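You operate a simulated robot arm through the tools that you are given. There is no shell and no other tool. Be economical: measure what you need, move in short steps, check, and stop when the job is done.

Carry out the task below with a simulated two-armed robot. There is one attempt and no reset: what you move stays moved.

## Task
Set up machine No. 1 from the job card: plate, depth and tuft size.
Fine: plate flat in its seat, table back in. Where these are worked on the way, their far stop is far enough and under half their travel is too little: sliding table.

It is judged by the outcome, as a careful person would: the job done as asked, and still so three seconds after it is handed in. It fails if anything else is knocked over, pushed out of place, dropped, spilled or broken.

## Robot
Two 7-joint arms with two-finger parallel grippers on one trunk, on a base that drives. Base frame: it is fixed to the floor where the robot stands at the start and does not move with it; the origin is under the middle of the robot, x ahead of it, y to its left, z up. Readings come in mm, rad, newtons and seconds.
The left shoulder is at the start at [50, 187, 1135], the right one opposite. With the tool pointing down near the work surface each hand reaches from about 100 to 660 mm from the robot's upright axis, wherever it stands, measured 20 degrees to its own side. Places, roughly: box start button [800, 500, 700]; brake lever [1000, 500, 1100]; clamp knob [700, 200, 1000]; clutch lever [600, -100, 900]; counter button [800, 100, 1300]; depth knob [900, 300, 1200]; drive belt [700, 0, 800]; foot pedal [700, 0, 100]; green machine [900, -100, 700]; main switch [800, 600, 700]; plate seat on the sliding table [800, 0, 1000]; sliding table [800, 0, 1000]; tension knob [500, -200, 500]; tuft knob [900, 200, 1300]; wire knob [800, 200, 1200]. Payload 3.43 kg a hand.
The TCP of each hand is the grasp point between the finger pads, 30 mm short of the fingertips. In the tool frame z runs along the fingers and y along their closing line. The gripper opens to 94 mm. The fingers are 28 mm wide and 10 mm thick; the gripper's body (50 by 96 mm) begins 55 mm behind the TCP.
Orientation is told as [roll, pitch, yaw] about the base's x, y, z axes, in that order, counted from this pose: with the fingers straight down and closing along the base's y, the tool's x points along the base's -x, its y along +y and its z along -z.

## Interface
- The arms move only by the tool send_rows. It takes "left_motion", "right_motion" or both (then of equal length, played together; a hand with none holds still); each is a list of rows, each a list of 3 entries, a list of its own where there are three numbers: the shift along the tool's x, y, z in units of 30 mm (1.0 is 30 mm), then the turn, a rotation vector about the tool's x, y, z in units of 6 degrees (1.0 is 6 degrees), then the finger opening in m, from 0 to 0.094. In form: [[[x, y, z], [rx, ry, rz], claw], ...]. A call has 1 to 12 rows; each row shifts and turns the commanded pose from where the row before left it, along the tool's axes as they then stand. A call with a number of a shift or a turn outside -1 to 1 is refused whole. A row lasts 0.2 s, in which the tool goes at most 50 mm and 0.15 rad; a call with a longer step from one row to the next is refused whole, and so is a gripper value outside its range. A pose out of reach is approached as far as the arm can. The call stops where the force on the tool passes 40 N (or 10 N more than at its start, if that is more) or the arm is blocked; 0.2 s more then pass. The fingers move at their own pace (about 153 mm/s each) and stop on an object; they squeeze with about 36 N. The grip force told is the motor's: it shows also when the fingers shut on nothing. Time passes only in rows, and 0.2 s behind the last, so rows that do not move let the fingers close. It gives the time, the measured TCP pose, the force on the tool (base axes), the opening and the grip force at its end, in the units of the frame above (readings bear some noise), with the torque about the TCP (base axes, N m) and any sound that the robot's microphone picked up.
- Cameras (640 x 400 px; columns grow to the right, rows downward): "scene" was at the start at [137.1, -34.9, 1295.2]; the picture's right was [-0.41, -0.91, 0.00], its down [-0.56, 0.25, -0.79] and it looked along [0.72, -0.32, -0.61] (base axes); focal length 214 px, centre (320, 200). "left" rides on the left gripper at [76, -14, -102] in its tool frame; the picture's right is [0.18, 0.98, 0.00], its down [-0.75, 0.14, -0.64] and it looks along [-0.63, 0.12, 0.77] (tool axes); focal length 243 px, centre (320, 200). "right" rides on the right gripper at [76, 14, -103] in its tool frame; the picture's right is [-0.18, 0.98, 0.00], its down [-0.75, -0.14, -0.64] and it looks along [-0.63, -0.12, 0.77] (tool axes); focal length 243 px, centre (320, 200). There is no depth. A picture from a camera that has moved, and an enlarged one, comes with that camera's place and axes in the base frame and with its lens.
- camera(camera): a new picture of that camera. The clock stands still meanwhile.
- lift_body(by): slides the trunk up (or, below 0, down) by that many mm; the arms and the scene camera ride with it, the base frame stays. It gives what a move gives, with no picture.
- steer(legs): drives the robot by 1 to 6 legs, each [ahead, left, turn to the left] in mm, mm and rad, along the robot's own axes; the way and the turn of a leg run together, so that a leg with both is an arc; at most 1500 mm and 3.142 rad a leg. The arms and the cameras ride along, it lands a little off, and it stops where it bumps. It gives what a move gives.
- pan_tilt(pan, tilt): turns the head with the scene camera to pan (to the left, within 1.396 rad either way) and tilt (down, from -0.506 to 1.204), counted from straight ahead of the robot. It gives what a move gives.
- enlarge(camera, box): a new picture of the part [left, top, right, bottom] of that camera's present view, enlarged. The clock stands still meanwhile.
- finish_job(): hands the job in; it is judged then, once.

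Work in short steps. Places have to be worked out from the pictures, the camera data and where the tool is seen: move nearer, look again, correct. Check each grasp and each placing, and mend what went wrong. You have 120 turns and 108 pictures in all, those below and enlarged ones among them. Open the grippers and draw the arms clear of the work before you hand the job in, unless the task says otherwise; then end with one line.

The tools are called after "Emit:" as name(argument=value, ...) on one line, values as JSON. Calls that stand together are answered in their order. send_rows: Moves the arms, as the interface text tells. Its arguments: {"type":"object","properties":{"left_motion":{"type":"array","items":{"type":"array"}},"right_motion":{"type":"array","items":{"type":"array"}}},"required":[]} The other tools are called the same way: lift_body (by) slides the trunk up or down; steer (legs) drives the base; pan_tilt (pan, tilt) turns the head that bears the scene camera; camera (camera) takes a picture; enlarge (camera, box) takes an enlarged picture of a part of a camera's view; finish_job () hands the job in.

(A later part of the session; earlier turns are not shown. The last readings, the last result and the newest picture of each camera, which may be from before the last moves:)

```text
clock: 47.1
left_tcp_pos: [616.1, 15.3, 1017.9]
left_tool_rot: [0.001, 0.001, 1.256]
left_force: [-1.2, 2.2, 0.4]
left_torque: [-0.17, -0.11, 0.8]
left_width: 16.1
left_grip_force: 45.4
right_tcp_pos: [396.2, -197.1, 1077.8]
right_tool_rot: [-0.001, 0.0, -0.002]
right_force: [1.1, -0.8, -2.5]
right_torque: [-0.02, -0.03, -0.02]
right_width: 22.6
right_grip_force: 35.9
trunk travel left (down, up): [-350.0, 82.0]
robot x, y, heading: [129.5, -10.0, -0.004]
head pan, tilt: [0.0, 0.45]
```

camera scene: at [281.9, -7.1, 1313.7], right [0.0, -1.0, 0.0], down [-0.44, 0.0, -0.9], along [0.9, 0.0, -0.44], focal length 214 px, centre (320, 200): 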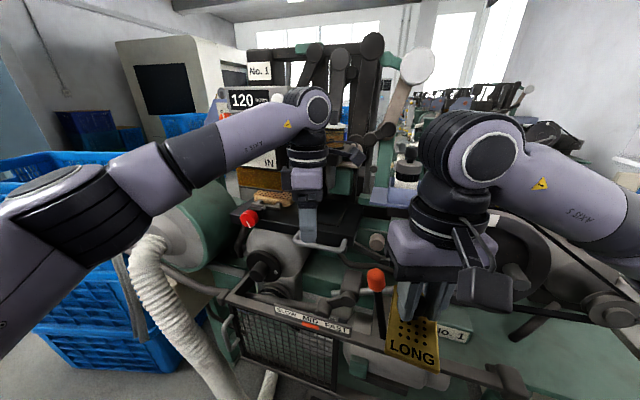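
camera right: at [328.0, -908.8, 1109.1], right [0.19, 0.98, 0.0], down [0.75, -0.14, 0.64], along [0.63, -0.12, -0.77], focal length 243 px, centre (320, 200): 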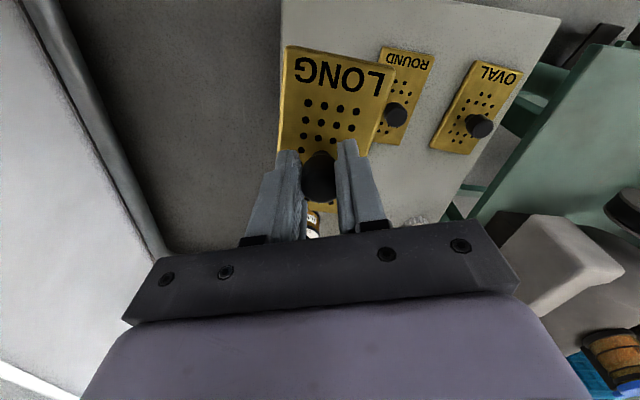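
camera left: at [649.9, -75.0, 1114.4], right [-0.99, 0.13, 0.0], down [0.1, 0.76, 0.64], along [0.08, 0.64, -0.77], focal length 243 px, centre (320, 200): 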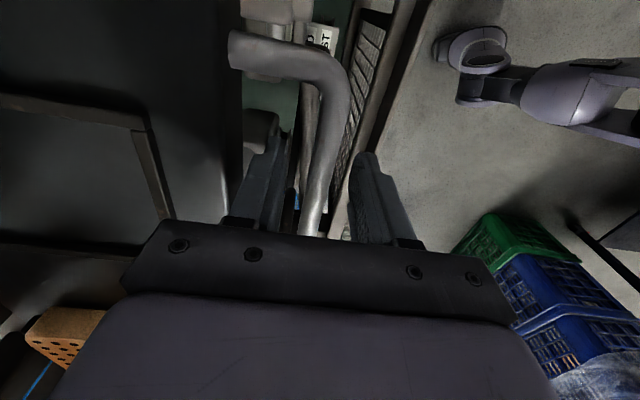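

The table is moving with almost no force. Continue pulling.

Emit:
send_rows(left_motion=[[[0, 0.8, 0], [0, 0, 0], 0.0], [[0, 0.8, 0], [0, 0, 0], 0.0], [[0, 0.8, 0], [0, 0, 0], 0.0], [[0, 0.8, 0], [0, 0, 0], 0.0]])

Emit:
camera(camera="scene")

```text
clock: 48.1
left_tcp_pos: [525.0, 44.0, 1017.4]
left_tool_rot: [0.006, 0.0, 1.253]
left_force: [-3.6, -2.2, -19.8]
left_torque: [-0.04, -0.05, 0.93]
left_width: 16.3
left_grip_force: 44.7
right_tcp_pos: [396.5, -198.3, 1076.1]
right_tool_rot: [0.0, 0.003, -0.003]
right_force: [-0.5, 0.2, -2.4]
right_torque: [0.0, -0.01, 0.02]
right_width: 22.9
right_grip_force: 36.1
trunk travel left (down, up): [-350.0, 82.0]
robot x, y, heading: [132.5, -6.8, -0.002]
head pan, tilt: [0.0, 0.45]
```

```text
74 pictures are left
camera scene: at [282.7, -7.4, 1313.2], right [0.0, -1.0, 0.0], down [-0.44, 0.0, -0.9], along [0.9, 0.0, -0.44], focal length 214 px, centre (320, 200)
```

scene: 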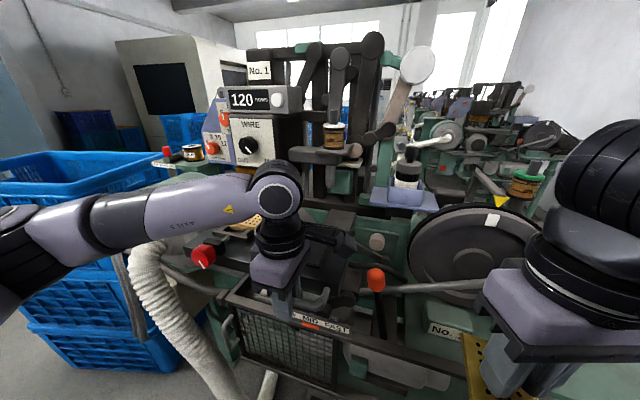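

The z force of −20 N is odd; I hold still to re-read and take a picture of the table.

Emit:
send_rows(left_motion=[[[0, 0, 0], [0, 0, 0], 0.0], [[0, 0, 0], [0, 0, 0], 0.0]])

Emit:
enlarge(camera="scene", box=[180, 170, 400, 330])

Emit:
camera(camera="left")

```text
clock: 48.7
left_tcp_pos: [527.6, 45.0, 1023.1]
left_tool_rot: [-0.007, 0.003, 1.258]
left_force: [0.7, -2.9, 0.3]
left_torque: [-0.08, -0.08, 1.09]
left_width: 11.7
left_grip_force: 44.8
right_tcp_pos: [395.7, -196.2, 1077.7]
right_tool_rot: [0.0, 0.0, -0.004]
right_force: [0.8, 0.1, -1.3]
right_torque: [-0.01, 0.01, -0.02]
right_width: 22.9
right_grip_force: 36.2
trunk travel left (down, up): [-350.0, 82.0]
robot x, y, heading: [131.5, -6.1, -0.004]
head pan, tilt: [0.0, 0.45]
```

```text
2.50 times, centred on (290, 250) of scene
camera zoom: at [282.0, -7.5, 1314.2], right [0.0, -1.0, 0.0], down [-0.44, 0.0, -0.9], along [0.9, 0.0, -0.44], focal length 536 px, centre (395, 75)
```

zoom: 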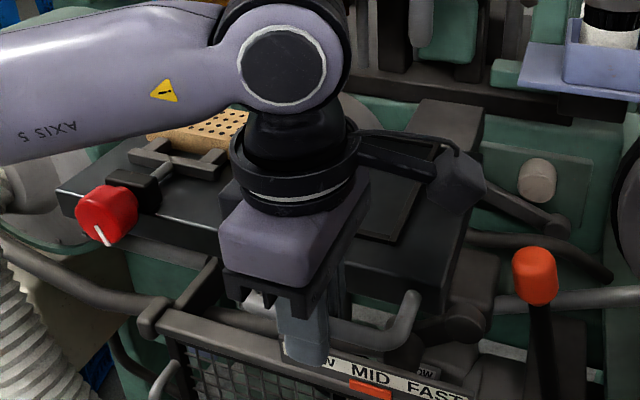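

```text
72 pictures are left
camera left: at [516.8, -32.0, 1125.8], right [-0.99, 0.13, -0.01], down [0.09, 0.76, 0.64], along [0.09, 0.63, -0.77], focal length 243 px, centre (320, 200)
```

left: 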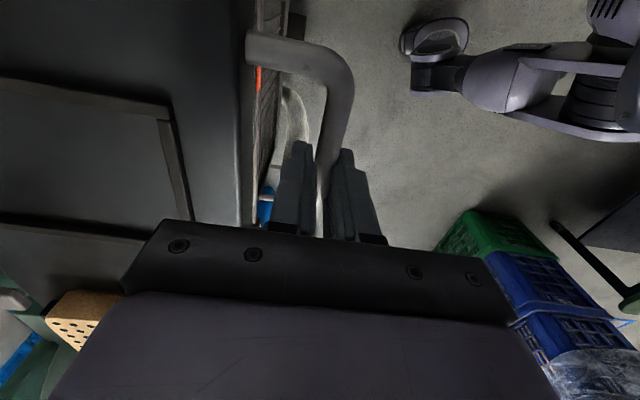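

Table is out a long way. I test whether it's at its stop with a small further pull.

Emit:
send_rows(left_motion=[[[0, 0.4, 0], [0, 0, 0], 0.0], [[0, 0.4, 0], [0, 0, 0], 0.0], [[0, 0, 0], [0, 0, 0], 0.0]])

Emit:
camera(camera="left")

```text
clock: 49.6
left_tcp_pos: [504.0, 52.0, 1022.4]
left_tool_rot: [-0.01, 0.002, 1.264]
left_force: [-1.2, -0.4, 12.4]
left_torque: [0.75, -0.02, 0.62]
left_width: 11.7
left_grip_force: 45.0
right_tcp_pos: [395.9, -197.9, 1077.5]
right_tool_rot: [0.001, 0.001, -0.002]
right_force: [0.9, -1.1, -3.1]
right_torque: [-0.03, 0.01, 0.03]
right_width: 22.6
right_grip_force: 35.9
trunk travel left (down, up): [-350.0, 82.0]
robot x, y, heading: [131.8, -12.1, -0.0]
head pan, tilt: [0.0, 0.45]
stopped in row 3 (left hand): the force on the tool passed its limit (the readings are from after the stop); the commanded pose is now the measured one
```

```text
71 pictures are left
camera left: at [493.3, -24.2, 1125.9], right [-0.99, 0.12, -0.01], down [0.09, 0.76, 0.64], along [0.09, 0.63, -0.77], focal length 243 px, centre (320, 200)
```

left: 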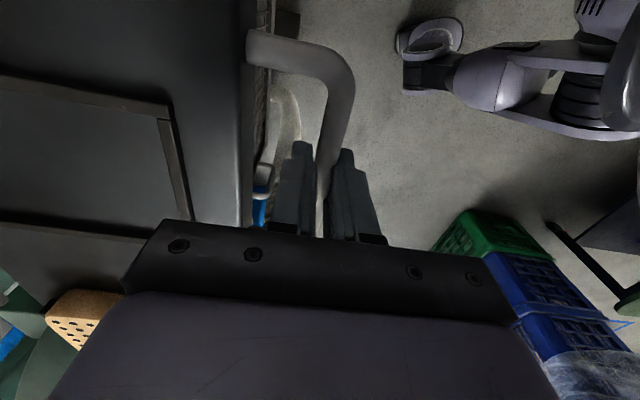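

Stop reached at ~165 mm travel. I release, raise the left hand straight up and move it aside to the left, then look at the seat.

Emit:
send_rows(left_motion=[[[0, 0, 0], [0, 0, 0], 0.04], [[0, 0, 0], [0, 0, 0], 0.04], [[0, 0, -0.7], [0, 0, 0], 0.04], [[0, 0, -1], [0, 0, 0], 0.04], [[0, 0, -1], [0, 0, 0], 0.04], [[0, 0, -1], [0, 0, 0], 0.04], [[-1, 0.3, 0], [0, 0, 0], 0.04], [[-1, 0.3, 0], [0, 0, 0], 0.04], [[-1, 0.3, 0], [0, 0, 0], 0.04], [[-1, 0.3, 0], [0, 0, 0], 0.04], [[-1, 0.3, 0], [0, 0, 0], 0.04], [[-1, 0.3, 0], [0, 0, 0], 0.04]])

Emit:
pan_tilt(pan=0.0, tilt=0.75)

Emit:
camera(camera="scene")

```text
clock: 52.2
left_tcp_pos: [506.9, 241.3, 1133.2]
left_tool_rot: [-0.009, 0.002, 1.259]
left_force: [0.2, 0.0, 0.0]
left_torque: [0.0, -0.01, 0.02]
left_width: 40.3
left_grip_force: 0.0
right_tcp_pos: [396.4, -197.0, 1078.1]
right_tool_rot: [0.001, -0.001, 0.0]
right_force: [0.6, -0.1, -2.0]
right_torque: [0.01, -0.04, 0.0]
right_width: 22.9
right_grip_force: 36.6
trunk travel left (down, up): [-350.0, 82.0]
robot x, y, heading: [130.0, -6.2, -0.002]
head pan, tilt: [0.0, 0.45]
```

```text
clock: 53.0
left_tcp_pos: [506.6, 241.5, 1132.7]
left_tool_rot: [-0.01, 0.003, 1.258]
left_force: [-0.3, -0.1, -0.1]
left_torque: [-0.01, 0.02, 0.05]
left_width: 40.3
left_grip_force: 0.1
right_tcp_pos: [395.5, -198.7, 1077.4]
right_tool_rot: [0.001, -0.001, -0.002]
right_force: [0.0, -0.2, -2.9]
right_torque: [-0.01, 0.0, -0.01]
right_width: 23.0
right_grip_force: 36.1
trunk travel left (down, up): [-350.0, 82.0]
robot x, y, heading: [133.9, -11.6, -0.003]
head pan, tilt: [0.0, 0.75]
```

```text
70 pictures are left
camera scene: at [273.0, -7.1, 1287.3], right [0.0, -1.0, 0.0], down [-0.68, 0.0, -0.73], along [0.73, 0.0, -0.68], focal length 214 px, centre (320, 200)
```

scene: 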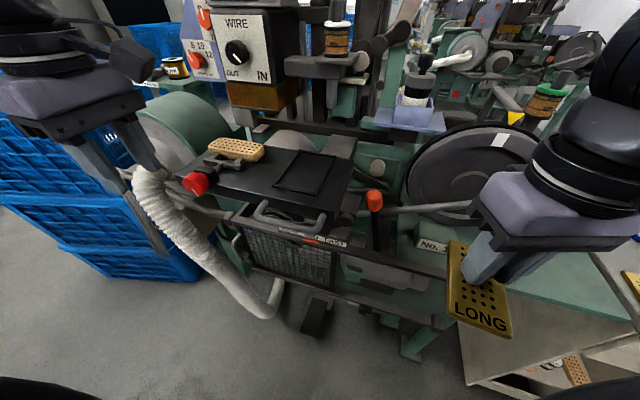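

Emit:
enlarge(camera="scene", box=[180, 130, 380, 255])

Emit:
enlarge(camera="scene", box=[430, 200, 550, 350])

```text
3.20 times, centred on (280, 192) of scene
camera zoom: at [273.0, -7.1, 1287.3], right [0.0, -1.0, 0.0], down [-0.68, 0.0, -0.73], along [0.73, 0.0, -0.68], focal length 686 px, centre (448, 224)
```

zoom: 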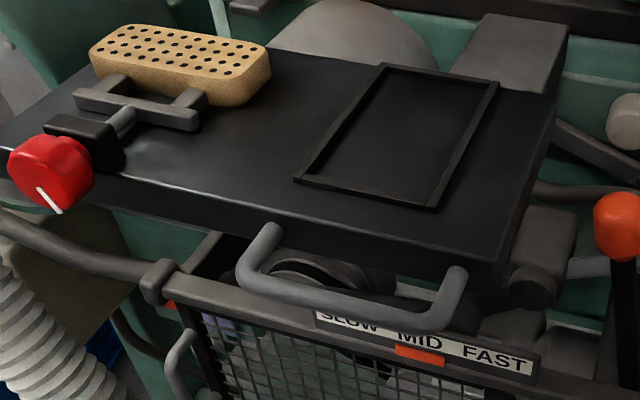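

```text
2.67 times, centred on (490, 275) of scene
camera zoom: at [273.0, -7.1, 1287.3], right [0.0, -1.0, 0.0], down [-0.68, 0.0, -0.73], along [0.73, 0.0, -0.68], focal length 572 px, centre (-133, 0)
```

zoom: 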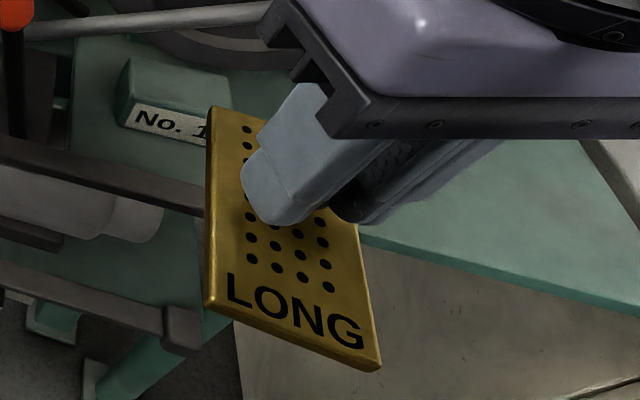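

Seat frame estimate: center ≈[647,22], yaw ≈ −0.31, rim top z ≈1032. I need the plate's pose in the hand more precisely.

Emit:
enlarge(camera="right", box=[220, 20, 440, 240])

```text
1.82 times, centred on (330, 130) of right
camera zoom: at [319.1, -183.3, 1180.1], right [0.19, 0.98, 0.0], down [0.75, -0.14, 0.64], along [0.63, -0.12, -0.77], focal length 441 px, centre (302, 327)
```

zoom: 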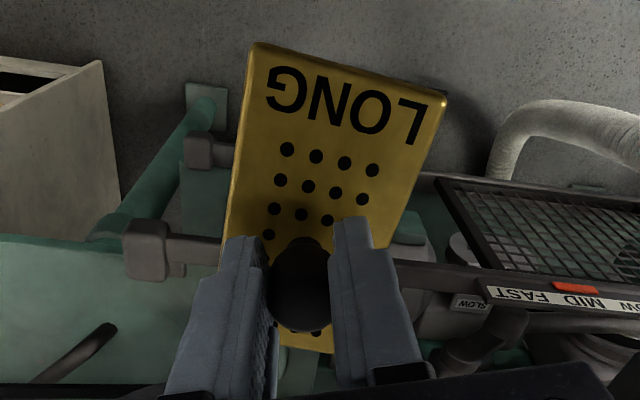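

Plate: ~61×113 mm, yaw ≈ −25°, knob at its center, top ≈50 mm below TCP. I raise to z≈1130, move over the seat center [638,21], then turn +8°.

Emit:
send_rows(right_motion=[[[0, 0, -0.9], [0, 0, 0], 0.0], [[0, 0, -0.9], [0, 0, 0], 0.0], [[-0.9, 0.8, 0], [0, 0, 0], 0.0], [[-0.9, 0.8, 0], [0, 0, 0], 0.0], [[-0.9, 0.8, 0], [0, 0, 0], 0.0], [[-0.9, 0.8, 0], [0, 0, 0], 0.0], [[-0.9, 0.8, 0], [0, 0, 0], 0.0], [[-0.9, 0.8, 0], [0, 0, 0], 0.0], [[-0.9, 0.8, 0], [0, 0, 0], 0.0], [[-0.9, 0.8, 0], [0, 0, 0], 0.0], [[-0.87, 0.93, 0], [0, 0, -0.33], 0.0], [[0, 0, 0], [0, 0, -1], 0.0]])

Emit:
camera(camera="right")

Emit:
camera(camera="scene")

Emit:
camera(camera="left")

```text
clock: 55.6
left_tcp_pos: [506.9, 240.9, 1133.0]
left_tool_rot: [-0.009, 0.002, 1.258]
left_force: [0.6, 0.3, 0.2]
left_torque: [0.03, 0.01, -0.01]
left_width: 40.2
left_grip_force: 0.1
right_tcp_pos: [637.1, 19.0, 1130.9]
right_tool_rot: [0.0, -0.001, 0.139]
right_force: [0.7, -0.5, -2.0]
right_torque: [-0.02, -0.01, 0.01]
right_width: 22.9
right_grip_force: 35.9
trunk travel left (down, up): [-350.0, 82.0]
robot x, y, heading: [132.9, -8.3, -0.003]
head pan, tilt: [0.0, 0.75]
```

```text
66 pictures are left
camera right: at [559.6, 23.4, 1233.0], right [0.05, 1.0, 0.0], down [0.77, -0.03, 0.64], along [0.64, -0.03, -0.77], focal length 243 px, centre (320, 200)
```

right: 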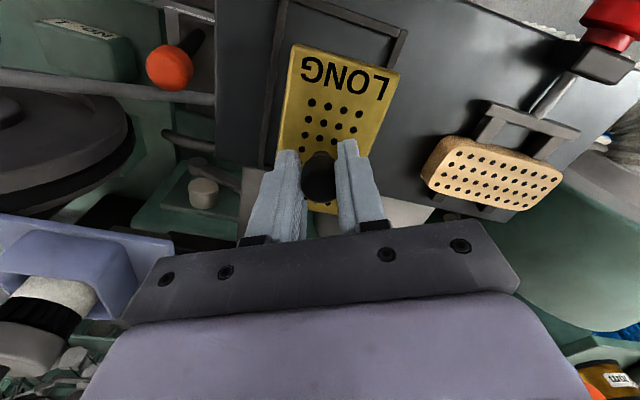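

```text
65 pictures are left
camera scene: at [273.0, -7.6, 1287.2], right [0.0, -1.0, 0.0], down [-0.68, 0.0, -0.73], along [0.73, 0.0, -0.68], focal length 214 px, centre (320, 200)
```

scene: 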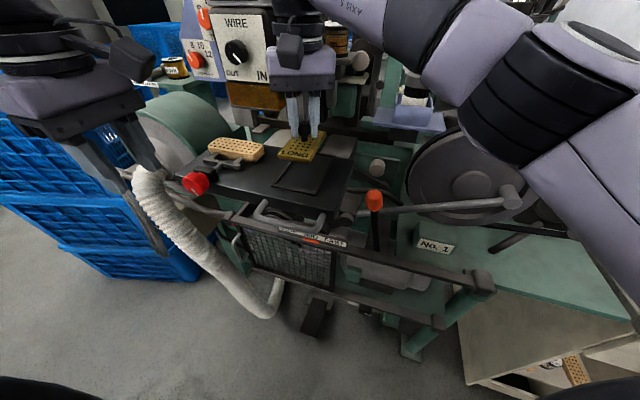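

```text
64 pictures are left
camera left: at [496.9, 164.9, 1235.5], right [-0.99, 0.13, -0.01], down [0.09, 0.76, 0.64], along [0.09, 0.63, -0.77], focal length 243 px, centre (320, 200)
```

left: 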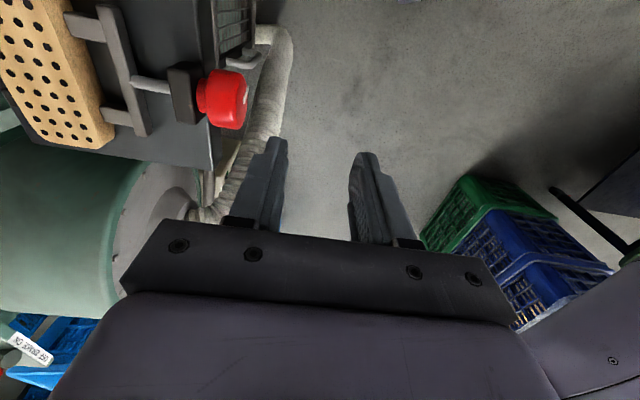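

Emit:
enlarge(camera="right", box=[220, 0, 440, 240])

Emit:
enlarge(camera="scene", box=[220, 90, 380, 220])

```text
1.67 times, centred on (330, 120) of right
camera zoom: at [559.6, 23.4, 1233.0], right [0.05, 1.0, 0.0], down [0.77, -0.03, 0.64], along [0.64, -0.03, -0.77], focal length 404 px, centre (303, 333)
```

zoom: 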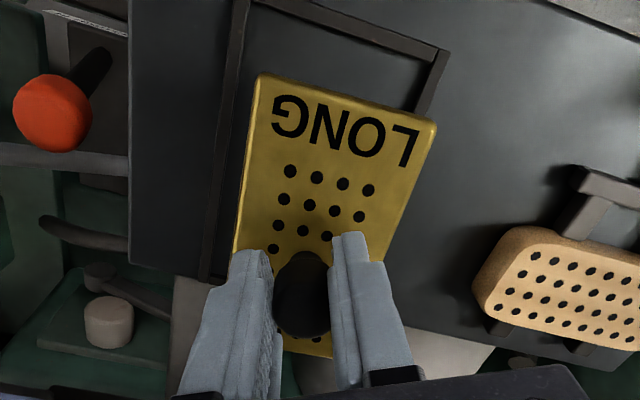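

```text
3.08 times, centred on (300, 155) of scene
camera zoom: at [273.0, -7.6, 1287.2], right [0.0, -1.0, 0.0], down [-0.68, 0.0, -0.73], along [0.73, 0.0, -0.68], focal length 660 px, centre (382, 338)
```

zoom: 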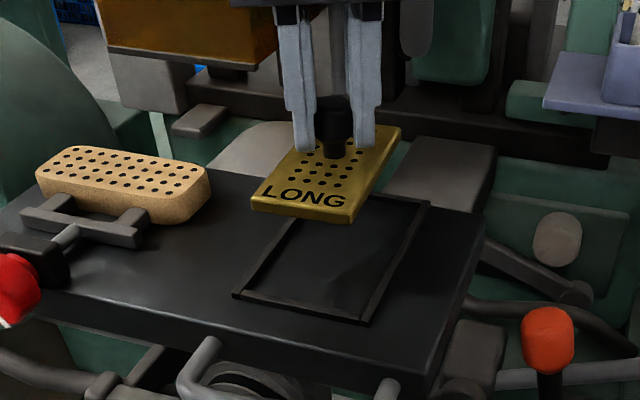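

Plate yaw now ≈ −17.5°, matching the seat. Shift −4 mm in x and lower to z≈1098, then look.

Emit:
send_rows(right_motion=[[[0.13, 0.03, 0], [0, 0, 0], 0.0], [[0, 0, 0.6], [0, 0, 0], 0.0], [[0, 0, 0.5], [0, 0, 0], 0.0], [[0, 0, 0], [0, 0, 0], 0.0]])

Emit:
enlarge(camera="right", box=[220, 0, 440, 240])

Emit:
enlarge(camera="scene", box=[240, 110, 380, 220])

```text
clock: 56.6
left_tcp_pos: [507.6, 241.4, 1133.6]
left_tool_rot: [-0.009, 0.003, 1.258]
left_force: [0.1, 0.2, -0.2]
left_torque: [0.03, 0.04, 0.0]
left_width: 40.1
left_grip_force: 0.1
right_tcp_pos: [631.8, 18.7, 1098.4]
right_tool_rot: [0.001, 0.002, 0.136]
right_force: [-1.0, -0.3, -1.4]
right_torque: [0.01, -0.03, 0.0]
right_width: 22.8
right_grip_force: 36.3
trunk travel left (down, up): [-350.0, 82.0]
robot x, y, heading: [129.3, -4.4, -0.001]
head pan, tilt: [0.0, 0.75]
```

```text
1.67 times, centred on (330, 120) of right
camera zoom: at [554.9, 24.0, 1201.6], right [0.05, 1.0, 0.0], down [0.77, -0.04, 0.64], along [0.64, -0.03, -0.77], focal length 404 px, centre (303, 333)
```

zoom: 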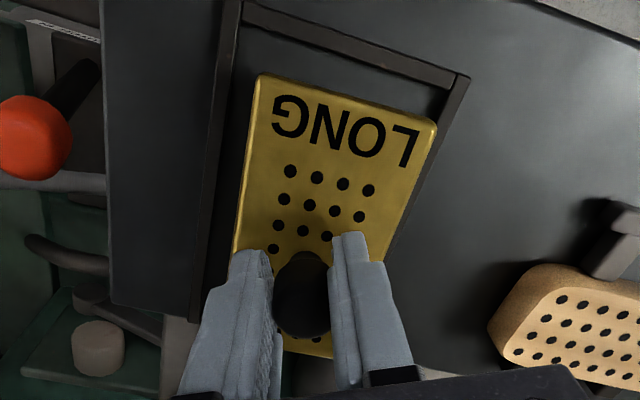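

```text
3.64 times, centred on (310, 165) of scene
camera zoom: at [273.0, -7.0, 1287.2], right [0.0, -1.0, 0.0], down [-0.68, 0.0, -0.73], along [0.73, 0.0, -0.68], focal length 780 px, centre (356, 327)
```

zoom: 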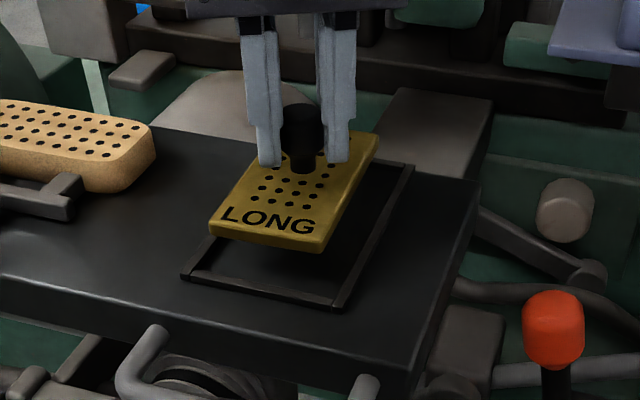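

Both views now agree: seat center ≈[629,20], plate center ≈[628.5,20.5]. Lower 20 mm and check.

Emit:
send_rows(right_motion=[[[0, 0, 0.35], [0, 0, 0], 0.0], [[0, 0, 0.3], [0, 0, 0], 0.0], [[0, 0, 0], [0, 0, 0], 0.0]])

Emit:
enlarge(camera="right", box=[220, 0, 440, 240])

Emit:
enlarge(camera="scene", box=[240, 110, 380, 220])

```text
clock: 57.4
left_tcp_pos: [507.4, 241.0, 1132.7]
left_tool_rot: [-0.009, 0.002, 1.258]
left_force: [0.3, 0.9, 0.6]
left_torque: [0.01, -0.03, 0.0]
left_width: 40.3
left_grip_force: 0.0
right_tcp_pos: [634.5, 19.4, 1080.3]
right_tool_rot: [-0.001, 0.0, 0.139]
right_force: [-0.6, 0.5, -2.2]
right_torque: [-0.02, 0.02, -0.03]
right_width: 22.7
right_grip_force: 36.1
trunk travel left (down, up): [-350.0, 82.0]
robot x, y, heading: [134.1, -8.4, 0.005]
head pan, tilt: [0.0, 0.75]
```

```text
1.67 times, centred on (330, 120) of right
camera zoom: at [555.1, 23.9, 1182.6], right [0.05, 1.0, 0.0], down [0.77, -0.04, 0.64], along [0.64, -0.03, -0.77], focal length 404 px, centre (303, 333)
```

zoom: 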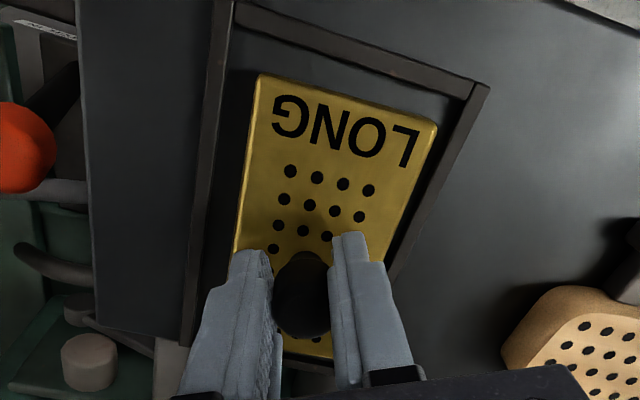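

```text
3.64 times, centred on (310, 165) of scene
camera zoom: at [273.0, -7.1, 1287.2], right [0.0, -1.0, 0.0], down [-0.68, 0.0, -0.73], along [0.73, 0.0, -0.68], focal length 780 px, centre (356, 327)
```

zoom: 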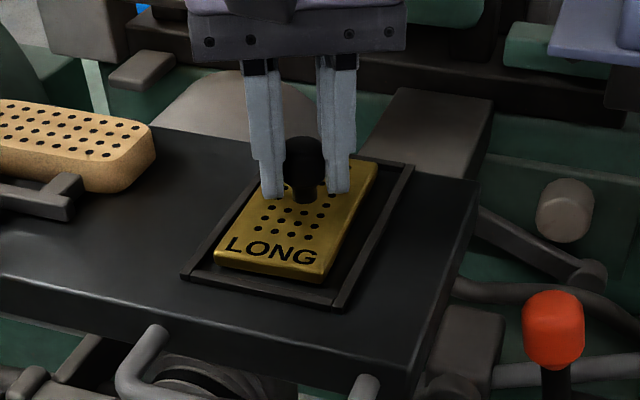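

Well-centred over the seat. Lower in small steps until contact.

Emit:
send_rows(right_motion=[[[0, 0, 0.15], [0, 0, 0], 0.0], [[0, 0, 0.1], [0, 0, 0], 0.0], [[0, 0, 0], [0, 0, 0], 0.0]])

Emit:
enlarge(camera="right", box=[220, 0, 440, 240])

Emit:
enlarge(camera="scene", box=[260, 130, 350, 220])

```text
clock: 58.2
left_tcp_pos: [504.7, 241.0, 1135.5]
left_tool_rot: [-0.011, 0.0, 1.257]
left_force: [-0.4, -0.4, 0.6]
left_torque: [-0.01, 0.0, -0.01]
left_width: 39.5
left_grip_force: 0.1
right_tcp_pos: [632.1, 20.7, 1076.5]
right_tool_rot: [0.002, -0.009, 0.139]
right_force: [1.5, -5.5, 36.3]
right_torque: [-0.16, 0.13, 0.0]
right_width: 22.9
right_grip_force: 36.4
trunk travel left (down, up): [-350.0, 82.0]
robot x, y, heading: [132.0, -8.7, -0.0]
head pan, tilt: [0.0, 0.75]
```

```text
1.67 times, centred on (330, 120) of right
camera zoom: at [553.4, 23.9, 1179.5], right [0.05, 1.0, 0.0], down [0.76, -0.04, 0.65], along [0.65, -0.03, -0.76], focal length 404 px, centre (303, 333)
```

zoom: 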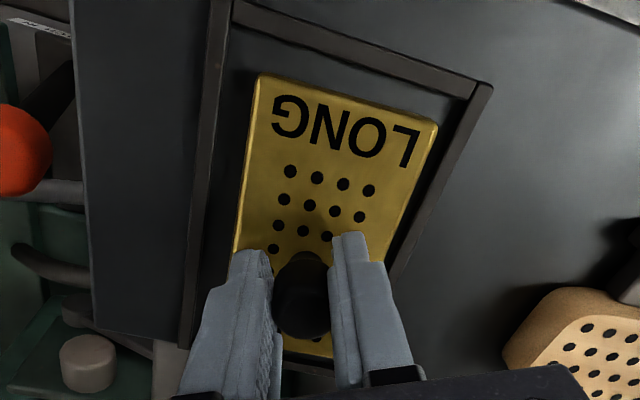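

```text
4.44 times, centred on (305, 175) of scene
camera zoom: at [270.0, -7.8, 1288.2], right [0.0, -1.0, 0.0], down [-0.68, 0.0, -0.73], along [0.73, 0.0, -0.68], focal length 953 px, centre (387, 311)
```

zoom: 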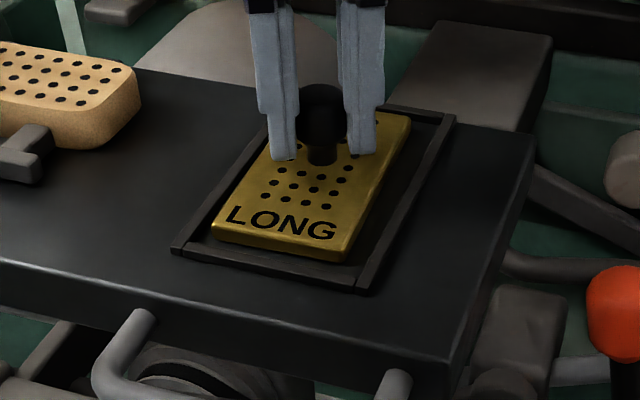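

Contact (36 N) with the plate inside the frame but ~4 mm left/back of centre. I lift slightly, shift by (−3,−2.7) and set it down gently.

Emit:
send_rows(right_motion=[[[0, 0, -0.27], [0, 0, 0], 0.0], [[0.11, -0.075, 0], [0, 0, 0], 0.0], [[0, 0, 0.1], [0, 0, 0], 0.0], [[0, 0, 0.05], [0, 0, 0], 0.0], [[0, 0, 0], [0, 0, 0], 0.0]])

Emit:
enlarge(camera="right", box=[220, 0, 440, 240])

Emit:
enlarge(camera="scene", box=[260, 130, 350, 220])

```text
clock: 59.4
left_tcp_pos: [505.8, 242.0, 1133.3]
left_tool_rot: [-0.01, 0.002, 1.257]
left_force: [-0.3, -0.4, -0.9]
left_torque: [0.0, 0.01, -0.01]
left_width: 40.1
left_grip_force: 0.1
right_tcp_pos: [629.9, 21.5, 1077.7]
right_tool_rot: [0.002, -0.004, 0.141]
right_force: [4.4, 6.6, 26.5]
right_torque: [0.16, 0.18, 0.07]
right_width: 22.6
right_grip_force: 35.9
trunk travel left (down, up): [-350.0, 82.0]
robot x, y, heading: [129.6, -5.9, -0.003]
head pan, tilt: [0.0, 0.75]
```

```text
1.67 times, centred on (330, 120) of right
camera zoom: at [551.7, 24.5, 1179.8], right [0.05, 1.0, 0.0], down [0.76, -0.04, 0.64], along [0.64, -0.03, -0.76], focal length 404 px, centre (303, 333)
```

zoom: 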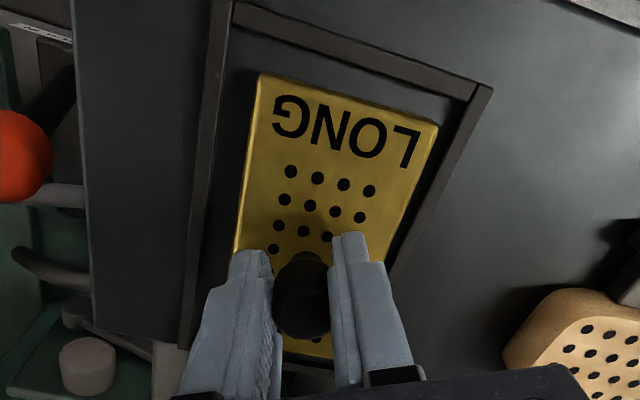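

```text
4.44 times, centred on (305, 175) of scene
camera zoom: at [271.2, -6.4, 1287.7], right [0.0, -1.0, 0.0], down [-0.68, 0.0, -0.73], along [0.73, 0.0, -0.68], focal length 953 px, centre (387, 311)
```

zoom: 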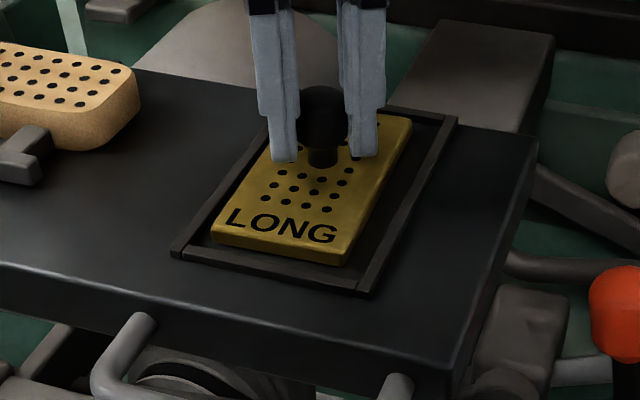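

The plate is seated with contact; release the fingers slightly and look.

Emit:
send_rows(right_motion=[[[0, 0, -0.05], [0, 0, 0], 0.0], [[0, 0, 0], [0, 0, 0], 0.045], [[0, 0, 0], [0, 0, 0], 0.045], [[0, 0, -0.5], [0, 0, 0], 0.045], [[0, 0, -1], [0, 0, 0], 0.045], [[0, 0, -1], [0, 0, 0], 0.045], [[0, 0, -1], [0, 0, 0], 0.045], [[0, 0, 0], [0, 0, 0], 0.045]])

Emit:
enlarge(camera="right", box=[220, 0, 440, 240])

Emit:
enlarge(camera="scene", box=[250, 130, 360, 220])

```text
clock: 61.2
left_tcp_pos: [507.6, 241.0, 1132.2]
left_tool_rot: [-0.008, 0.003, 1.258]
left_force: [-1.3, -1.2, 1.0]
left_torque: [0.0, 0.01, -0.02]
left_width: 40.0
left_grip_force: 0.0
right_tcp_pos: [629.5, 19.1, 1181.3]
right_tool_rot: [0.0, -0.001, 0.14]
right_force: [-0.7, 0.1, -0.8]
right_torque: [0.01, -0.01, -0.03]
right_width: 45.0
right_grip_force: 0.1
trunk travel left (down, up): [-350.0, 82.0]
robot x, y, heading: [133.5, -8.4, -0.001]
head pan, tilt: [0.0, 0.75]
```

```text
1.67 times, centred on (330, 120) of right
camera zoom: at [551.2, 23.1, 1284.2], right [0.05, 1.0, 0.0], down [0.77, -0.04, 0.64], along [0.64, -0.03, -0.77], focal length 404 px, centre (303, 333)
```

zoom: 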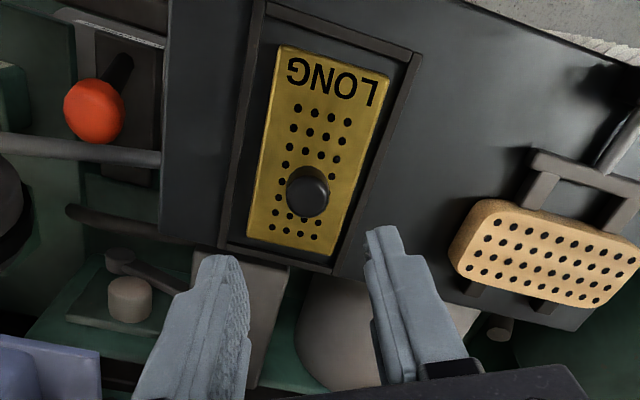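

```text
4.44 times, centred on (305, 175) of scene
camera zoom: at [273.0, -7.2, 1287.2], right [0.0, -1.0, 0.0], down [-0.68, 0.0, -0.73], along [0.73, 0.0, -0.68], focal length 953 px, centre (387, 311)
```

zoom: 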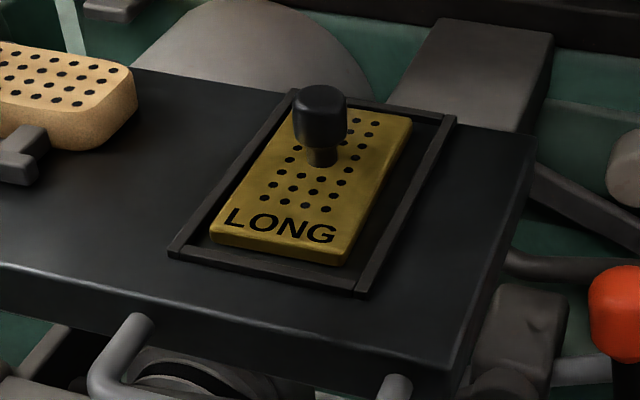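

The plate lies flat inside the frame with gaps all round. I withdraw the right hand to the right, then bring the left hand back above the handle.

Emit:
send_rows(right_motion=[[[0.5, -1, 0], [0, 0, 0], 0.045], [[0.7, -1, 0], [0, 0, 0], 0.045], [[1, -1, 0], [0, 0, 0], 0.045], [[1, -1, 0], [0, 0, 0], 0.045], [[1, -1, 0], [0, 0, 0], 0.045], [[1, -1, 0], [0, 0, 0], 0.045], [[1, -0.5, 0], [0, 0, 0], 0.045], [[1, 0, 0], [0, 0, 0], 0.045], [[1, 0, 0], [0, 0, 0], 0.045]])

Emit:
send_rows(left_motion=[[[1, -0.3, 0], [0, 0, 0], 0.044], [[1, -0.3, 0], [0, 0, 0], 0.044], [[1, -0.3, 0], [0, 0, 0], 0.044], [[1, -0.3, 0], [0, 0, 0], 0.044], [[1, -0.3, 0], [0, 0, 0], 0.044], [[1, -0.35, 0], [0, 0, 0], 0.044], [[0, 0, 0.8], [0, 0, 0], 0.044], [[0, 0, 0.7], [0, 0, 0], 0.044], [[0, 0, 0], [0, 0, 0], 0.044]])

Emit:
camera(camera="left")

Emit:
enlarge(camera="scene", box=[180, 110, 420, 270])

```text
clock: 63.2
left_tcp_pos: [505.9, 242.4, 1131.4]
left_tool_rot: [-0.01, 0.002, 1.258]
left_force: [0.4, -0.1, -0.1]
left_torque: [0.01, -0.03, 0.01]
left_width: 40.0
left_grip_force: 0.1
right_tcp_pos: [415.1, -210.3, 1182.1]
right_tool_rot: [-0.001, 0.0, 0.138]
right_force: [0.2, -0.8, -1.0]
right_torque: [0.0, 0.03, 0.01]
right_width: 45.0
right_grip_force: 0.0
trunk travel left (down, up): [-350.0, 82.0]
robot x, y, heading: [133.0, -5.8, 0.001]
head pan, tilt: [0.0, 0.75]
```

```text
clock: 65.2
left_tcp_pos: [503.3, 53.1, 1087.7]
left_tool_rot: [-0.008, 0.002, 1.259]
left_force: [0.1, -0.5, -0.6]
left_torque: [0.03, -0.03, -0.01]
left_width: 43.9
left_grip_force: 0.1
right_tcp_pos: [415.5, -209.7, 1183.1]
right_tool_rot: [0.0, 0.001, 0.139]
right_force: [0.3, -0.3, -0.1]
right_torque: [-0.03, 0.03, 0.0]
right_width: 44.9
right_grip_force: 0.0
trunk travel left (down, up): [-350.0, 82.0]
robot x, y, heading: [131.1, -6.5, -0.001]
head pan, tilt: [0.0, 0.75]
```

```text
51 pictures are left
camera left: at [493.7, -23.1, 1190.0], right [-0.99, 0.13, -0.01], down [0.09, 0.76, 0.64], along [0.09, 0.63, -0.77], focal length 243 px, centre (320, 200)
```

left: 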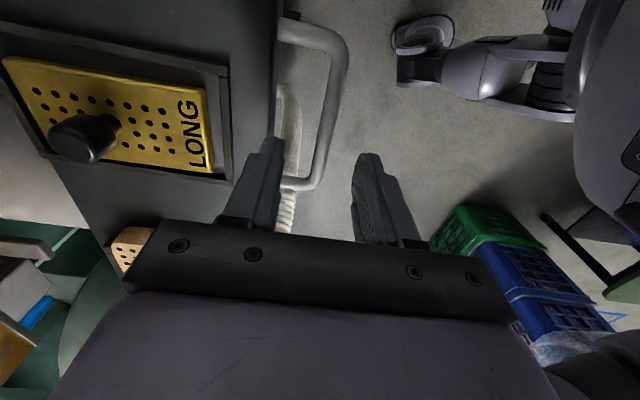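

```text
2.50 times, centred on (300, 190) of scene
camera zoom: at [272.8, -7.1, 1287.3], right [0.0, -1.0, 0.0], down [-0.68, 0.0, -0.73], along [0.73, 0.0, -0.68], focal length 536 px, centre (370, 225)
```

zoom: 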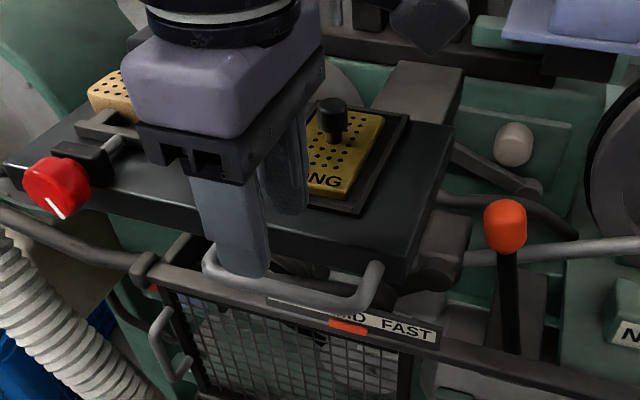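

Aligned over the bar again. Lower to z≈1022 and grip it.

Emit:
send_rows(left_motion=[[[0, 0, 0.6], [0, 0, 0], 0.044], [[0, 0, 0.6], [0, 0, 0], 0.044], [[0, 0, 0.6], [0, 0, 0], 0.044], [[0, 0, 0.4], [0, 0, 0], 0.044], [[0, 0, 0], [0, 0, 0], 0.0], [[0, 0, 0], [0, 0, 0], 0.0], [[0, 0, 0], [0, 0, 0], 0.0]])

```text
clock: 66.3
left_tcp_pos: [511.5, 48.6, 1029.1]
left_tool_rot: [-0.04, 0.011, 1.269]
left_force: [2.7, -1.6, 7.8]
left_torque: [-0.26, 0.1, -0.07]
left_width: 11.6
left_grip_force: 36.2
right_tcp_pos: [415.4, -210.1, 1180.8]
right_tool_rot: [0.002, 0.001, 0.137]
right_force: [0.4, -0.4, -0.3]
right_torque: [-0.02, -0.02, 0.01]
right_width: 44.8
right_grip_force: 0.1
trunk travel left (down, up): [-350.0, 82.0]
robot x, y, heading: [131.9, -7.6, -0.005]
head pan, tilt: [0.0, 0.75]
stopped in row 5 (left hand): the force on the tool passed its limit (the readings are from after the stop); the commanded pose is now the measured one
```

Contact stopped it at z≈1029 but fingers hold the bar (11.6 mm). Check visually.

Emit:
camera(camera="left")

Emit:
enlarge(camera="scene", box=[180, 130, 380, 260])

```text
49 pictures are left
camera left: at [499.4, -25.8, 1133.0], right [-0.99, 0.12, -0.04], down [0.07, 0.78, 0.63], along [0.1, 0.62, -0.78], focal length 243 px, centre (320, 200)
```

left: 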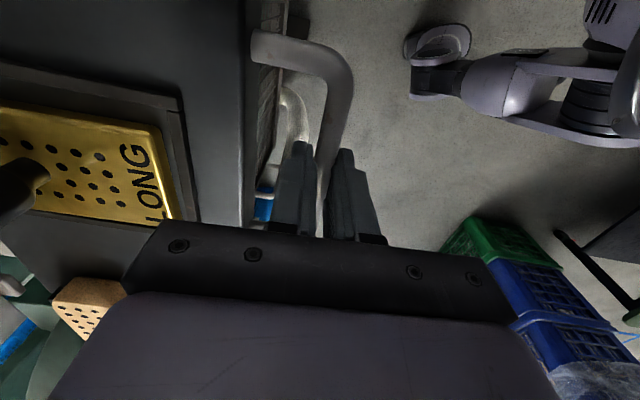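

```text
3.08 times, centred on (280, 195) of scene
camera zoom: at [273.7, -7.7, 1287.0], right [0.0, -1.0, 0.0], down [-0.68, 0.0, -0.73], along [0.73, 0.0, -0.68], focal length 660 px, centre (443, 215)
```

zoom: 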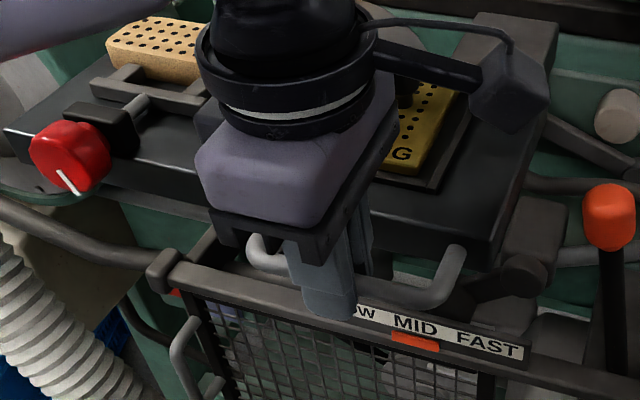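

The fingertips touch the guard rail under the bar. I reopen, raise ~9 mm, level out and grip again.

Emit:
send_rows(left_motion=[[[0, 0, 0], [0, 0, 0], 0.03], [[0, 0, -0.3], [0.3, 0, 0], 0.03], [[0, 0, 0], [0, 0, 0], 0.03], [[0, 0, 0], [0, 0, 0], 0.0], [[0, 0, 0], [0, 0, 0], 0.0], [[0, 0, 0], [0, 0, 0], 0.0]])

```text
clock: 67.7
left_tcp_pos: [510.0, 48.7, 1039.6]
left_tool_rot: [-0.066, 0.009, 1.266]
left_force: [0.3, -0.2, -0.8]
left_torque: [0.14, -0.06, 0.08]
left_width: 11.6
left_grip_force: 45.4
right_tcp_pos: [415.9, -208.9, 1181.7]
right_tool_rot: [0.0, 0.0, 0.138]
right_force: [-0.1, 0.0, 0.4]
right_torque: [-0.01, -0.04, 0.03]
right_width: 45.2
right_grip_force: 0.0
trunk travel left (down, up): [-350.0, 82.0]
robot x, y, heading: [129.9, -8.4, -0.003]
head pan, tilt: [0.0, 0.75]
```

Gripped above the rail. Correct the small tilt and begin pushing the table in.

Emit:
send_rows(left_motion=[[[0, 0, 0], [-0.3, 0, 0], 0.0], [[0, 0, 0], [-0.33, 0, 0], 0.0], [[0, -0.5, 0], [0, 0, 0], 0.0], [[0, -0.7, 0], [0, 0, 0], 0.0], [[0, -0.7, 0], [0, 0, 0], 0.0]])

Emit:
camera(camera="scene")

```text
clock: 68.9
left_tcp_pos: [565.9, 31.1, 1037.0]
left_tool_rot: [0.001, 0.008, 1.265]
left_force: [-1.4, -10.0, -6.8]
left_torque: [-0.28, 0.19, 0.25]
left_width: 11.6
left_grip_force: 45.3
right_tcp_pos: [414.8, -209.0, 1181.6]
right_tool_rot: [0.0, 0.0, 0.139]
right_force: [0.4, -0.3, -0.3]
right_torque: [0.02, 0.02, 0.0]
right_width: 44.8
right_grip_force: 0.0
trunk travel left (down, up): [-350.0, 82.0]
robot x, y, heading: [130.1, -8.3, -0.008]
head pan, tilt: [0.0, 0.75]
```

```text
47 pictures are left
camera scene: at [273.4, -8.2, 1287.1], right [0.0, -1.0, 0.0], down [-0.68, 0.0, -0.73], along [0.73, 0.0, -0.68], focal length 214 px, centre (320, 200)
```

scene: 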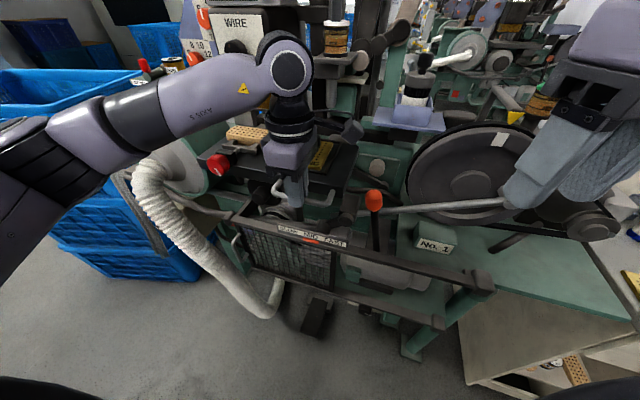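

Table slides in. Continue to the inner stop.

Emit:
send_rows(left_motion=[[[0, -0.8, 0], [0, 0, 0], 0.0], [[0, -0.8, 0], [0, 0, 0], 0.0], [[0, -0.7, 0], [0, 0, 0], 0.0], [[0, -0.5, 0], [0, 0, 0], 0.0], [[0, -0.3, 0], [0, 0, 0], 0.0], [[0, -0.2, 0], [0, 0, 0], 0.0], [[0, 0, 0], [0, 0, 0], 0.0]])

```text
clock: 70.5
left_tcp_pos: [658.3, 0.1, 1038.8]
left_tool_rot: [-0.001, 0.008, 1.266]
left_force: [-2.7, -17.0, 0.6]
left_torque: [-0.91, 0.26, 0.21]
left_width: 11.6
left_grip_force: 45.0
right_tcp_pos: [415.8, -211.0, 1181.7]
right_tool_rot: [0.002, -0.001, 0.137]
right_force: [-0.4, 0.3, 0.3]
right_torque: [0.0, 0.01, 0.01]
right_width: 45.1
right_grip_force: 0.0
trunk travel left (down, up): [-350.0, 82.0]
robot x, y, heading: [132.7, -6.9, 0.001]
head pan, tilt: [0.0, 0.75]
```

Back nearly at the original place; push a few mm more to feel the stop.

Emit:
send_rows(left_motion=[[[0, -0.15, 0], [0, 0, 0], 0.0], [[0, -0.15, 0], [0, 0, 0], 0.0], [[0, -0.1, 0], [0, 0, 0], 0.0], [[0, 0, 0], [0, 0, 0], 0.0]])

```text
clock: 71.4
left_tcp_pos: [662.9, -0.3, 1037.1]
left_tool_rot: [0.022, 0.011, 1.262]
left_force: [-13.5, 2.3, 8.3]
left_torque: [0.71, 0.33, 0.64]
left_width: 11.8
left_grip_force: 45.2
right_tcp_pos: [412.1, -209.4, 1182.4]
right_tool_rot: [0.001, -0.003, 0.142]
right_force: [-0.7, 0.7, -0.3]
right_torque: [-0.01, -0.01, -0.01]
right_width: 45.2
right_grip_force: 0.2
trunk travel left (down, up): [-350.0, 82.0]
robot x, y, heading: [127.3, -8.4, -0.003]
head pan, tilt: [0.0, 0.75]
stopped in row 4 (left hand): the force on the tool passed its limit (the readings are from after the stop); the commanded pose is now the measured one
```

Inner stop felt. Release, raise and draw the left hand back.

Emit:
send_rows(left_motion=[[[0, 0, 0], [0, 0, 0], 0.035], [[0, 0, 0], [0, 0, 0], 0.035], [[0, 0, -0.6], [0, 0, 0], 0.035], [[0, 0, -1], [0, 0, 0], 0.035], [[0, 0, -1], [0, 0, 0], 0.035], [[-0.5, 1, 0], [0, 0, 0], 0.035], [[-0.5, 1, 0], [0, 0, 0], 0.035], [[-0.5, 1, 0], [0, 0, 0], 0.035], [[-0.5, 1, 0], [0, 0, 0], 0.035], [[-0.5, 1, 0], [0, 0, 0], 0.035], [[-0.5, 1, 0], [0, 0, 0], 0.035]])

Emit:
pan_tilt(pan=0.1, tilt=0.4)

Emit:
camera(camera="scene")

Emit:
enlarge(camera="scene", box=[240, 150, 400, 270])

```text
clock: 73.8
left_tcp_pos: [521.0, 140.7, 1114.9]
left_tool_rot: [0.017, 0.01, 1.264]
left_force: [-0.1, 0.6, 0.7]
left_torque: [-0.03, 0.02, 0.01]
left_width: 35.0
left_grip_force: 0.1
right_tcp_pos: [414.6, -208.2, 1182.6]
right_tool_rot: [0.0, 0.0, 0.141]
right_force: [0.2, -0.2, -0.1]
right_torque: [-0.02, 0.01, -0.04]
right_width: 44.9
right_grip_force: 0.0
trunk travel left (down, up): [-350.0, 82.0]
robot x, y, heading: [127.7, -7.9, -0.001]
head pan, tilt: [0.0, 0.75]
```

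```text
clock: 74.6
left_tcp_pos: [522.4, 139.7, 1114.7]
left_tool_rot: [0.018, 0.01, 1.263]
left_force: [-0.8, -0.2, 0.0]
left_torque: [0.0, -0.02, 0.02]
left_width: 34.9
left_grip_force: 0.1
right_tcp_pos: [414.3, -208.0, 1181.9]
right_tool_rot: [-0.001, -0.001, 0.139]
right_force: [0.2, 0.3, -0.6]
right_torque: [-0.04, -0.01, 0.03]
right_width: 45.3
right_grip_force: 0.1
trunk travel left (down, up): [-350.0, 82.0]
robot x, y, heading: [129.6, -7.7, -0.002]
head pan, tilt: [0.099, 0.4]
```

```text
46 pictures are left
camera scene: at [281.6, 2.4, 1318.3], right [0.1, -1.0, 0.0], down [-0.39, -0.04, -0.92], along [0.92, 0.09, -0.39], focal length 214 px, centre (320, 200)
```

scene: 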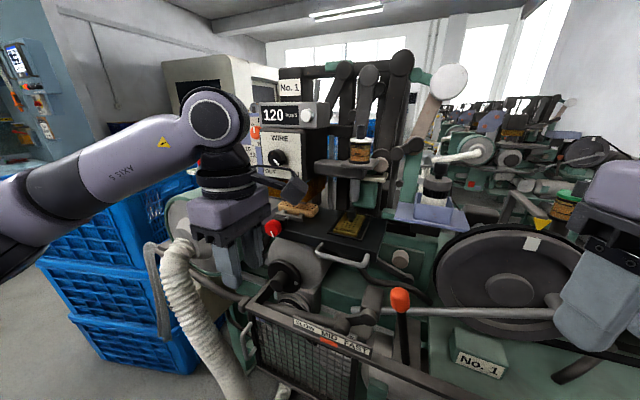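

```text
3.33 times, centred on (320, 210) of scene
camera zoom: at [281.6, 2.4, 1318.3], right [0.1, -1.0, 0.0], down [-0.39, -0.04, -0.92], along [0.92, 0.09, -0.39], focal length 715 px, centre (320, 167)
```

zoom: 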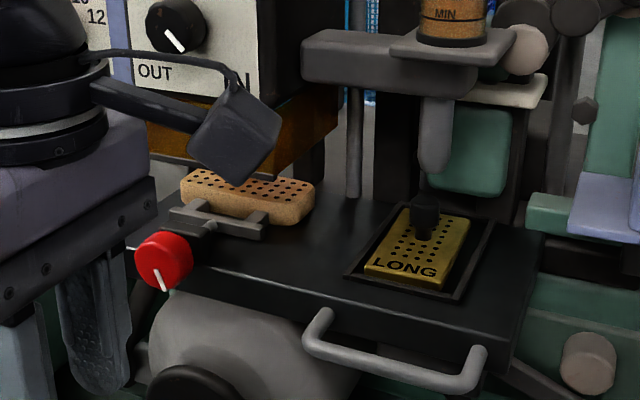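

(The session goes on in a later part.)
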